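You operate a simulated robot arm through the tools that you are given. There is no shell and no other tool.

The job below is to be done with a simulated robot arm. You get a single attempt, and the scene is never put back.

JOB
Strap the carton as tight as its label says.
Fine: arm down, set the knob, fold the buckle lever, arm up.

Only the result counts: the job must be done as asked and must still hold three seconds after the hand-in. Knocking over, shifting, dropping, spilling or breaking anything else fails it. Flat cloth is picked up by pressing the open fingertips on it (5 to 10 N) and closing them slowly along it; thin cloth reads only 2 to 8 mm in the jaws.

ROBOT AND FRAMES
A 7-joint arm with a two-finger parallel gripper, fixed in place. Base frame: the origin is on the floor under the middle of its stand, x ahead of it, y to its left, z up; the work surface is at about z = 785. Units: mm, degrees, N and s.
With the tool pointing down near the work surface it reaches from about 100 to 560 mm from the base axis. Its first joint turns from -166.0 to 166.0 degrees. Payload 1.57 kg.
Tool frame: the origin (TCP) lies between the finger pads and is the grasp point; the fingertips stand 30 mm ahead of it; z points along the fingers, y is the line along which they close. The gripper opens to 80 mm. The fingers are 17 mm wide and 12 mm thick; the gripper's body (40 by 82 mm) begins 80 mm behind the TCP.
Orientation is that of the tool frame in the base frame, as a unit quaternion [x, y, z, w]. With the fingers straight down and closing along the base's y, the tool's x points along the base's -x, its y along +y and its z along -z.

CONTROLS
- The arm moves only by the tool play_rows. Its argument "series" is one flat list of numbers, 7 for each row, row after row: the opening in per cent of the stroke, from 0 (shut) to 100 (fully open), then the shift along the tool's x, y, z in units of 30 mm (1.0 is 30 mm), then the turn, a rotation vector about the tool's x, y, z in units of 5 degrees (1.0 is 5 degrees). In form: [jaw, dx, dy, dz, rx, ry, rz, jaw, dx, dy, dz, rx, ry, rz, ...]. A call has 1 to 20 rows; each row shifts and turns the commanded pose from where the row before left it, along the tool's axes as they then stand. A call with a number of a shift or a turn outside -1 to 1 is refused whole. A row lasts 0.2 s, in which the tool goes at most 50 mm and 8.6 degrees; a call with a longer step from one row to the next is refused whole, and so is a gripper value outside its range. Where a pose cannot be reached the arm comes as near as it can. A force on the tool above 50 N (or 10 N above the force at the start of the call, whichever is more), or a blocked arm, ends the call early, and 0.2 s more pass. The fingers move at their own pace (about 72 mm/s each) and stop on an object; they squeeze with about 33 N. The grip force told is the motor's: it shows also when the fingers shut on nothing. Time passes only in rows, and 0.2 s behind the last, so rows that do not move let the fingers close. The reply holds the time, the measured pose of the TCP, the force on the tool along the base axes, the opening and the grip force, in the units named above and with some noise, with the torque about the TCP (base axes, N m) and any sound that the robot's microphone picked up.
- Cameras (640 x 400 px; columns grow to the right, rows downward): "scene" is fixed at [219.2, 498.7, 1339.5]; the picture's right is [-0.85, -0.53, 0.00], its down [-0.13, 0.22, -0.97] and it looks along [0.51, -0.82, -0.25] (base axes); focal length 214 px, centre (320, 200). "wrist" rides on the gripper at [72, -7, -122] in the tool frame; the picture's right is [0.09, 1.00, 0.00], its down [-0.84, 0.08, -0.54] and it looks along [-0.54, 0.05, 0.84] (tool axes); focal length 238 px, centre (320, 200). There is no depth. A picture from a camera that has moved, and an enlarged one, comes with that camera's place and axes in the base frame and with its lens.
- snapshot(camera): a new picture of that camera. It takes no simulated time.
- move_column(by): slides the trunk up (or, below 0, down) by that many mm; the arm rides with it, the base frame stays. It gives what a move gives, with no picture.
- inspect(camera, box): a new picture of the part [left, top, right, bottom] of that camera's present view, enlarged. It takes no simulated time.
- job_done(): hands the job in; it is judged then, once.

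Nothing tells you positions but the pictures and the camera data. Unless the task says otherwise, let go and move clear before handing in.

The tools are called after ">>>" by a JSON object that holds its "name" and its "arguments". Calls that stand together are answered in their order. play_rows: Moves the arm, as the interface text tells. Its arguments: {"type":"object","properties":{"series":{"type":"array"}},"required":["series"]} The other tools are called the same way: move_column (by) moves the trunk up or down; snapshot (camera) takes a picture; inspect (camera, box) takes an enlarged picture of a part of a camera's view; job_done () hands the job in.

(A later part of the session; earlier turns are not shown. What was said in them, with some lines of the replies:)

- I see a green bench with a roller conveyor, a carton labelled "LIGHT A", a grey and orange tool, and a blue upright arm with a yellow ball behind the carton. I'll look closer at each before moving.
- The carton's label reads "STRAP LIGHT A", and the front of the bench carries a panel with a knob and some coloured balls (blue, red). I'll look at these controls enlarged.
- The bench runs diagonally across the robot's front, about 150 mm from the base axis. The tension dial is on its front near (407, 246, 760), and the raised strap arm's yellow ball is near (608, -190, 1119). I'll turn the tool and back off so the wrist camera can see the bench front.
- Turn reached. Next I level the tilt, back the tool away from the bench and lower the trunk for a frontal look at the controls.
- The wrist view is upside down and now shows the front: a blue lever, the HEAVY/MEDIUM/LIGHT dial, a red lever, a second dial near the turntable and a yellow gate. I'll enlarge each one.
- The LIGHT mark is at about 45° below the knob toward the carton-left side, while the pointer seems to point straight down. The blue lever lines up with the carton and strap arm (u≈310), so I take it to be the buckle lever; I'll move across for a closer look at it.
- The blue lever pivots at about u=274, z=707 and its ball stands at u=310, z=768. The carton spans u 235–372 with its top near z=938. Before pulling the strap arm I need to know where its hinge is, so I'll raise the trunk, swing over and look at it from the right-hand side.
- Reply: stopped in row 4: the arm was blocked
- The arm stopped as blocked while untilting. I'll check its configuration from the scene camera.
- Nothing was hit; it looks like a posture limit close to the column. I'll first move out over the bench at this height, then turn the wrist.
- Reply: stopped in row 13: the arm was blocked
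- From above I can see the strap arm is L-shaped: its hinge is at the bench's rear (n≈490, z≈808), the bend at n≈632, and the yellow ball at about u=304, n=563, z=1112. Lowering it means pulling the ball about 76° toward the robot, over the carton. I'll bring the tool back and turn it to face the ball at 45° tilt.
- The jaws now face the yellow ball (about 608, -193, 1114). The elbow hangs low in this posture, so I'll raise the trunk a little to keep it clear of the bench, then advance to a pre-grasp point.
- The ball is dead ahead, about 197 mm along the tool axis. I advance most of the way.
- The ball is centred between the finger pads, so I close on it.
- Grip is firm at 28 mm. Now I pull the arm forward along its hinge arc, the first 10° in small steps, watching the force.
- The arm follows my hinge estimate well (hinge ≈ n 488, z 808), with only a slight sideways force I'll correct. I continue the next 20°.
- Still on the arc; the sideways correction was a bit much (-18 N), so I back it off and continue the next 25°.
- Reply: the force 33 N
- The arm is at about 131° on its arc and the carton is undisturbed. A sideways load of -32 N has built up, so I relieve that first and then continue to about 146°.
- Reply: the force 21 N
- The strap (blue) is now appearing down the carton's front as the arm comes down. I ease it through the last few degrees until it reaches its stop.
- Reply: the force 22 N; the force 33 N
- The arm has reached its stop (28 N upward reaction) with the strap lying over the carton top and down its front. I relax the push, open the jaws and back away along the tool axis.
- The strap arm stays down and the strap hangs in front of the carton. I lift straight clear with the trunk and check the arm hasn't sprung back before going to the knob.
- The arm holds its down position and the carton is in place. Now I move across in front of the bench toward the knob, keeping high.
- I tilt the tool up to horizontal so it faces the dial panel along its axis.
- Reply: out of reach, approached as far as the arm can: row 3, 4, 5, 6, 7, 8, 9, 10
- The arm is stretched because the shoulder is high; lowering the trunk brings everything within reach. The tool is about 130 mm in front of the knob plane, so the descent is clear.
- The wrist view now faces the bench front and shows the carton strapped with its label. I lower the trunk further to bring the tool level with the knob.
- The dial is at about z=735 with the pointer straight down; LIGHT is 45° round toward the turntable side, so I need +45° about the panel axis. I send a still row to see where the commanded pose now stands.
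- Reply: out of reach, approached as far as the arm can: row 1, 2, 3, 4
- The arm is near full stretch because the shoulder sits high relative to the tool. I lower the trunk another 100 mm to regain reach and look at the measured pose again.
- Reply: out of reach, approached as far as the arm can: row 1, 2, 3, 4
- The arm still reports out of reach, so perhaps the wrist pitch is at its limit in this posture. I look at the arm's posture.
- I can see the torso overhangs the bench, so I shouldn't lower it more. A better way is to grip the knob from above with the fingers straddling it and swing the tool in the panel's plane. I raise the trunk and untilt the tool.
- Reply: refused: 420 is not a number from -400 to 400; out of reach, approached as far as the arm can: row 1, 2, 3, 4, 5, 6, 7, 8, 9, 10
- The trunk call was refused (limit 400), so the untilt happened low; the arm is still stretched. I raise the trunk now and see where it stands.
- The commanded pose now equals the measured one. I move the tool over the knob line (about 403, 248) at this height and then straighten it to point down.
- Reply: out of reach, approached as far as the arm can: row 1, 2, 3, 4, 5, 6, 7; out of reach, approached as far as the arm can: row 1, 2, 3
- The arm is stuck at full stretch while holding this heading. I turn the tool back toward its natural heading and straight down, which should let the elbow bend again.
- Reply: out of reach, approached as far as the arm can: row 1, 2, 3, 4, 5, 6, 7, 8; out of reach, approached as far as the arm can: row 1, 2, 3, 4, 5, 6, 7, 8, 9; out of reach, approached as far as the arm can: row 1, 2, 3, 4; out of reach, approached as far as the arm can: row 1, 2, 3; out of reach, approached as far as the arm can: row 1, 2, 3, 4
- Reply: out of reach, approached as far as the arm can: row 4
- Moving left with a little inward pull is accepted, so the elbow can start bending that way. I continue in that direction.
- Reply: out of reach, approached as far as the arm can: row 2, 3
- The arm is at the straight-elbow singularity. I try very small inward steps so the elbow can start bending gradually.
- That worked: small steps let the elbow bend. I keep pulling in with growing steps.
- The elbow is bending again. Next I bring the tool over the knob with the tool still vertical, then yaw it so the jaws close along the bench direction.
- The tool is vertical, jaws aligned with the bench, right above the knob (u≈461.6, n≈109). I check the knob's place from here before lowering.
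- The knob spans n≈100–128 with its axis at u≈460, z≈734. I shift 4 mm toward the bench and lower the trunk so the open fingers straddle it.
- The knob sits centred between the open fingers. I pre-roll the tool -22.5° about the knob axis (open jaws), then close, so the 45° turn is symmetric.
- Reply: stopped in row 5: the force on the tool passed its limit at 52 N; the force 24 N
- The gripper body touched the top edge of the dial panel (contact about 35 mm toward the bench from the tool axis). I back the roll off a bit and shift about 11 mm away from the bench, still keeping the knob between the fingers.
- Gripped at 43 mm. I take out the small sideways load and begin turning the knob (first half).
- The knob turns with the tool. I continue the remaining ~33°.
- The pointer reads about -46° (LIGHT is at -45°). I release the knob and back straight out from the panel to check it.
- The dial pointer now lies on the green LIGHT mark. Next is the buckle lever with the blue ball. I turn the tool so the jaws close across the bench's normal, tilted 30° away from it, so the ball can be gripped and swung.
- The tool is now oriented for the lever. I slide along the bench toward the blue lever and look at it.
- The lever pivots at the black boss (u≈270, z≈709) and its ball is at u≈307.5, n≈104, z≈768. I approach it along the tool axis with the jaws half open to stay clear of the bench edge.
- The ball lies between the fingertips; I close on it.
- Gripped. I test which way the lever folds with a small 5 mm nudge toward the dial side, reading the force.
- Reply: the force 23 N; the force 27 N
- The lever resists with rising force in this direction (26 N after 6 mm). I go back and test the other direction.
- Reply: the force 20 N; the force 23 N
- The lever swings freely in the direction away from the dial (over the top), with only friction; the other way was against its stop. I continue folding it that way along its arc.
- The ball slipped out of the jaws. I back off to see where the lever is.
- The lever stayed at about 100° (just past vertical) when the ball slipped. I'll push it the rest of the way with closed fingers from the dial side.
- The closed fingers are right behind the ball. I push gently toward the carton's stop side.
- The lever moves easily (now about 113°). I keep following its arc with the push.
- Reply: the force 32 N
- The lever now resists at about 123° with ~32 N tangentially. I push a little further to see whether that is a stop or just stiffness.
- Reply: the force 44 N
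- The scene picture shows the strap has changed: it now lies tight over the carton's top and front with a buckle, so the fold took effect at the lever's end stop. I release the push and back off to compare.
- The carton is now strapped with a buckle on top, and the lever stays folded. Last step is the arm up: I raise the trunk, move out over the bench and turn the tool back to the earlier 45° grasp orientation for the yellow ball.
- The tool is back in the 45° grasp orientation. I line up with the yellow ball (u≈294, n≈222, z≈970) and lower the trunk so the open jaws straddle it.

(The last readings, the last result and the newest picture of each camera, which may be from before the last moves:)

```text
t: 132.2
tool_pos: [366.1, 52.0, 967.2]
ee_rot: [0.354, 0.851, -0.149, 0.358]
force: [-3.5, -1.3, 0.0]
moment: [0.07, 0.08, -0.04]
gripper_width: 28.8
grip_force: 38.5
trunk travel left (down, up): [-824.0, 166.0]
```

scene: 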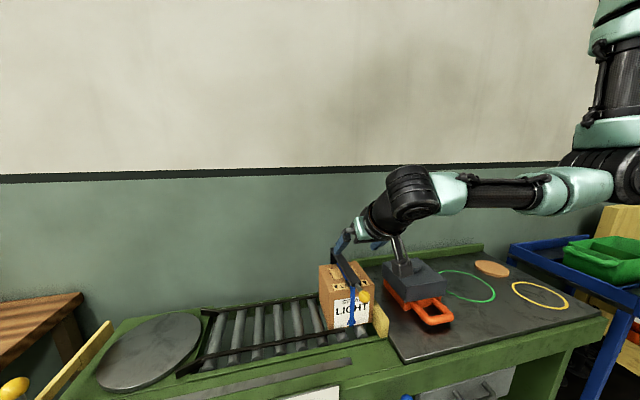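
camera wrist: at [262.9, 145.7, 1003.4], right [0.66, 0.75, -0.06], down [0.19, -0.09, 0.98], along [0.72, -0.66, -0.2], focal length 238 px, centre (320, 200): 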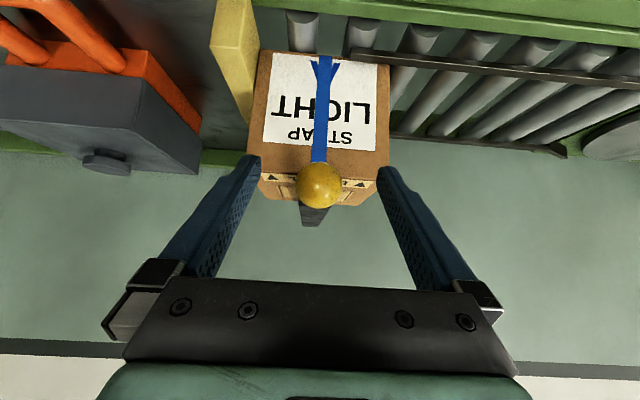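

The ball is gripped. I lift the arm along the same arc in reverse, first a few degrees to check the strap lets go cleanly.

>>> {"name": "play_rows", "arguments": {"series": [0, -0.4456, 0, -0.1, 0, 0, 0, 0, -0.4495, 0, -0.0805, 0, 0, 0, 0, -0.4526, 0, -0.0608, 0, 0, 0]}}

>>> {"name": "inspect", "arguments": {"camera": "scene", "box": [300, 230, 420, 350]}}

```text
t: 133.1
tool_pos: [381.4, 35.6, 1000.6]
ee_rot: [0.354, 0.851, -0.148, 0.358]
force: [-7.7, 1.1, -0.9]
moment: [0.83, 0.83, -0.05]
gripper_width: 28.8
grip_force: 38.8
trunk travel left (down, up): [-824.0, 166.0]
```

```text
3.33 times, centred on (360, 290) of scene
camera zoom: at [219.2, 498.7, 1339.5], right [-0.85, -0.53, 0.0], down [-0.13, 0.22, -0.97], along [0.51, -0.82, -0.25], focal length 715 px, centre (187, -100)
```

zoom: 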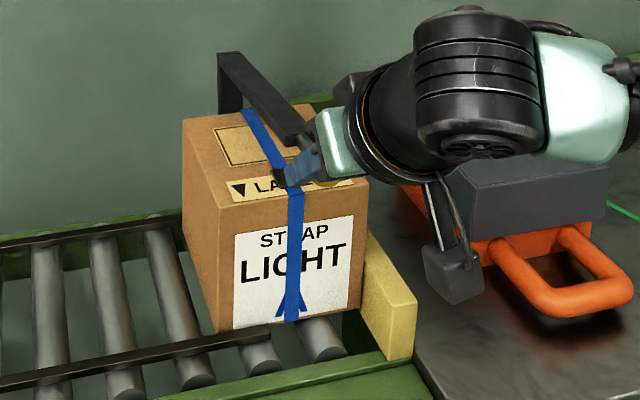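

The strap stays tight on the carton while the arm lifts free. I continue the arc.

>>> {"name": "play_rows", "arguments": {"series": [0, -0.4549, 0, -0.041, 0, 0, 0, 0, -0.4562, 0, -0.0211, 0, 0, 0, 0, -0.4567, 0, -0.0012, 0, 0, 0, 0, -0.4563, 0, 0.0187, 0, 0, 0, 0, -0.4551, 0, 0.0386, 0, 0, 0, 0, -0.453, 0, 0.0584, 0, 0, 0, 0, -0.45, 0, 0.0781, 0, 0, 0, 0, -0.4461, 0, 0.0976, 0, 0, 0]}}

```text
t: 134.8
tool_pos: [439.6, -21.8, 1075.2]
ee_rot: [0.354, 0.851, -0.148, 0.359]
force: [-5.7, 5.0, 3.8]
moment: [0.69, 0.81, -0.02]
gripper_width: 28.6
grip_force: 38.5
trunk travel left (down, up): [-824.0, 166.0]
```

>>> {"name": "play_rows", "arguments": {"series": [0, -0.4414, 0, 0.1171, 0, 0, 0, 0, -0.4359, 0, 0.1362, 0, 0, 0, 0, -0.4296, 0, 0.1551, 0, 0, 0, 0, -0.4224, 0, 0.1737, 0, 0, 0, 0, -0.4144, 0, 0.1919, 0, 0, 0, 0, -0.4056, 0, 0.2098, 0, 0, 0, 0, -0.3961, 0, 0.2273, 0, 0, 0, 0, -0.3858, 0, 0.2443, 0, 0, 0, 0, -0.3748, 0, 0.261, 0, 0, 0]}}

```text
t: 136.8
tool_pos: [520.8, -103.3, 1118.3]
ee_rot: [0.354, 0.851, -0.148, 0.359]
force: [-1.4, 2.2, 0.0]
moment: [0.75, 0.8, 0.01]
gripper_width: 28.5
grip_force: 38.4
trunk travel left (down, up): [-824.0, 166.0]
```

>>> {"name": "play_rows", "arguments": {"series": [0, -0.363, 0, 0.2771, 0, 0, 0, 0, -0.3506, 0, 0.2927, 0, 0, 0, 0, -0.3375, 0, 0.3076, 0, 0, 0, 0, -0.3238, 0, 0.3221, 0, 0, 0, 0, -0.3094, 0, 0.3359, 0, 0, 0, 0, -0.2945, 0, 0.3491, 0, 0, 0, 0, -0.279, 0, 0.3616, 0, 0, 0]}}

```text
t: 138.4
tool_pos: [587.8, -170.5, 1119.9]
ee_rot: [0.354, 0.85, -0.149, 0.36]
force: [-0.7, 1.8, 7.6]
moment: [0.63, 0.71, -0.01]
gripper_width: 28.8
grip_force: 38.7
trunk travel left (down, up): [-824.0, 166.0]
```

>>> {"name": "play_rows", "arguments": {"series": [0, -0.2629, 0, 0.3734, 0, 0, 0, 0, -0.2464, 0, 0.3845, 0, 0, 0]}}

```text
t: 139.1
tool_pos: [606.7, -190.3, 1113.8]
ee_rot: [0.354, 0.851, -0.148, 0.359]
force: [1.1, 2.4, 6.4]
moment: [0.61, 0.57, 0.01]
gripper_width: 28.6
grip_force: 39.1
trunk travel left (down, up): [-824.0, 166.0]
```

>>> {"name": "play_rows", "arguments": {"series": [0, -0.07, 0, 0.118, 0, 0, 0, 0, -0.07, 0, 0.118, 0, 0, 0]}}

>>> {"name": "snapshot", "arguments": {"camera": "wrist"}}

```text
t: 139.7
tool_pos: [611.5, -193.7, 1113.4]
ee_rot: [0.354, 0.851, -0.148, 0.359]
force: [-5.8, 10.1, 7.1]
moment: [0.81, 0.78, 0.05]
gripper_width: 28.7
grip_force: 38.8
trunk travel left (down, up): [-824.0, 166.0]
```

```text
taken
camera wrist: at [508.8, -101.7, 1147.0], right [0.66, 0.75, -0.06], down [0.19, -0.09, 0.98], along [0.73, -0.66, -0.2], focal length 238 px, centre (320, 200)
```

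wrist: 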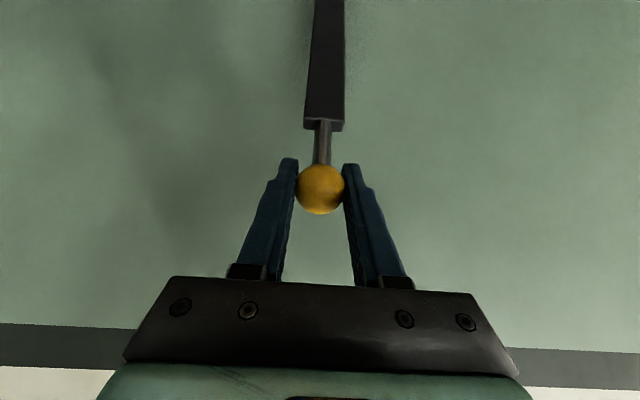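

The arm is back against its raised stop (11 N resistance) and the strap is gone from it. I open the jaws and back straight off the ball.

>>> {"name": "play_rows", "arguments": {"series": [30, 0.05, 0, -0.08, 0, 0, 0, 60, 0, 0, 0, 0, 0, 0, 100, 0, 0, 0, 0, 0, 0, 100, 0, 0, 0, 0, 0, 0, 100, 0, 0, -0.5, 0, 0, 0, 100, 0, 0, -0.8, 0, 0, 0, 100, 0, 0, -0.9, 0, 0, 0, 100, 0, 0, -0.9, 0, 0, 0, 100, 0, 0, -0.9, 0, 0, 0]}}

>>> {"name": "snapshot", "arguments": {"camera": "scene"}}

>>> {"name": "snapshot", "arguments": {"camera": "wrist"}}

>>> {"name": "inspect", "arguments": {"camera": "scene", "box": [290, 190, 450, 350]}}

```text
t: 141.7
tool_pos: [548.5, -134.3, 1196.0]
ee_rot: [0.355, 0.85, -0.149, 0.359]
force: [-1.1, 0.3, -0.1]
moment: [0.02, -0.01, 0.0]
gripper_width: 79.9
grip_force: 0.0
trunk travel left (down, up): [-824.0, 166.0]
```

```text
taken
```

scene: 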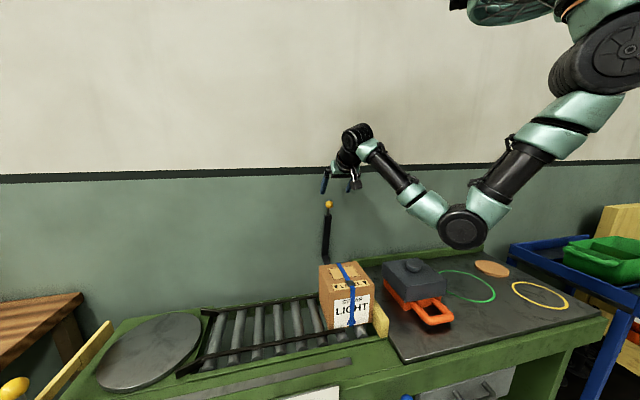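

```text
taken
camera wrist: at [446.7, -41.3, 1230.2], right [0.66, 0.75, -0.06], down [0.19, -0.09, 0.98], along [0.72, -0.66, -0.2], focal length 238 px, centre (320, 200)
```

wrist: 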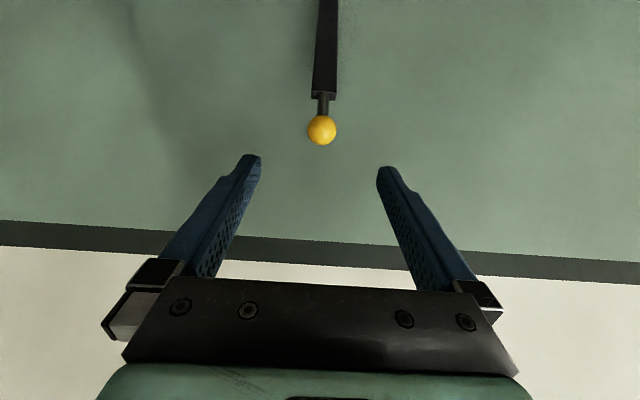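

```text
2.50 times, centred on (370, 270) of scene
camera zoom: at [219.2, 498.7, 1339.5], right [-0.85, -0.53, 0.0], down [-0.13, 0.22, -0.97], along [0.51, -0.82, -0.25], focal length 536 px, centre (195, 25)
```

zoom: 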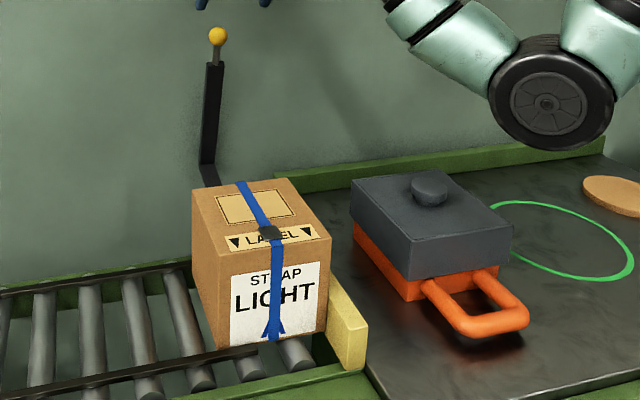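

The carton is strapped and buckled, and the arm stands up as it did at the start. I check the dial and lever once more before finishing.

>>> {"name": "inspect", "arguments": {"camera": "scene", "box": [260, 370, 420, 400]}}

>>> {"name": "inspect", "arguments": {"camera": "scene", "box": [310, 250, 390, 340]}}

>>> {"name": "play_rows", "arguments": {"series": [100, 0, 0, -0.9, 0, 0, 0, 100, 0, 0, -0.9, 0, 0, 0, 100, 0, 0, -0.9, 0, 0, 0]}}

```text
4.00 times, centred on (340, 385) of scene
camera zoom: at [219.2, 498.7, 1339.5], right [-0.85, -0.53, 0.0], down [-0.13, 0.22, -0.97], along [0.51, -0.82, -0.25], focal length 858 px, centre (240, -540)
```

zoom: 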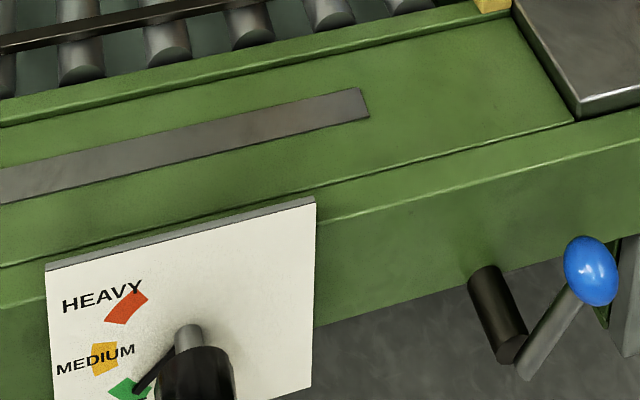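

```text
4.44 times, centred on (350, 295) of scene
camera zoom: at [219.2, 498.7, 1339.5], right [-0.85, -0.53, 0.0], down [-0.13, 0.22, -0.97], along [0.51, -0.82, -0.25], focal length 953 px, centre (187, -222)
```

zoom: 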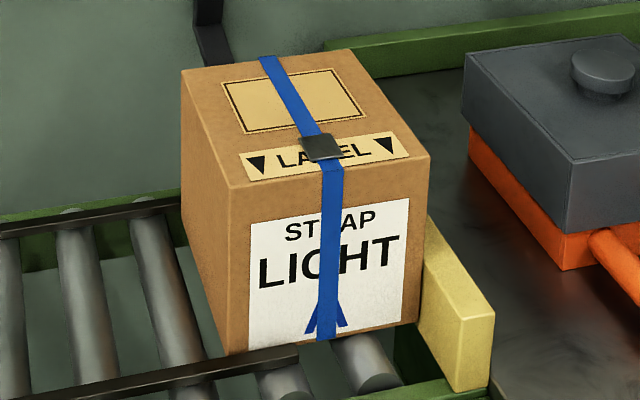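

```text
t: 142.4
tool_pos: [508.5, -92.7, 1253.8]
ee_rot: [0.354, 0.85, -0.148, 0.36]
force: [-0.4, -0.3, 0.7]
moment: [0.0, -0.01, 0.0]
gripper_width: 79.9
grip_force: 0.2
trunk travel left (down, up): [-824.0, 166.0]
```

The dial pointer rests on LIGHT and the buckle lever is folded over. The strap is buckled around the carton, the arm is up, and the gripper is clear, so I hand the job in.

>>> {"name": "job_done", "arguments": {}}

```text
The job is handed in.
```

The carton is strapped at LIGHT, as its label says, and I have handed the job in. I haven't seen a verdict.

- **Arm:** I pulled it down over the carton and lifted it back against its raised stop after buckling. It stayed there when I let go.
- **Knob:** The pointer rests on the green LIGHT mark.
- **Buckle lever:** I took this to be the lever with the blue ball, which lines up with the carton and the arm. I pushed it to its far stop, and the strap then showed tight over the carton's top and front with a buckle. It stayed folded.
- **Carton and bench:** The carton is still in its place. I left the red lever, the second dial and the orange tool alone.

The gripper body pressed on the top edge of the dial panel once, at about 52 N, before I backed it off. Later the blue ball slipped out of the jaws, so I finished the fold by pushing it with closed fingers. I saw no damage from either.
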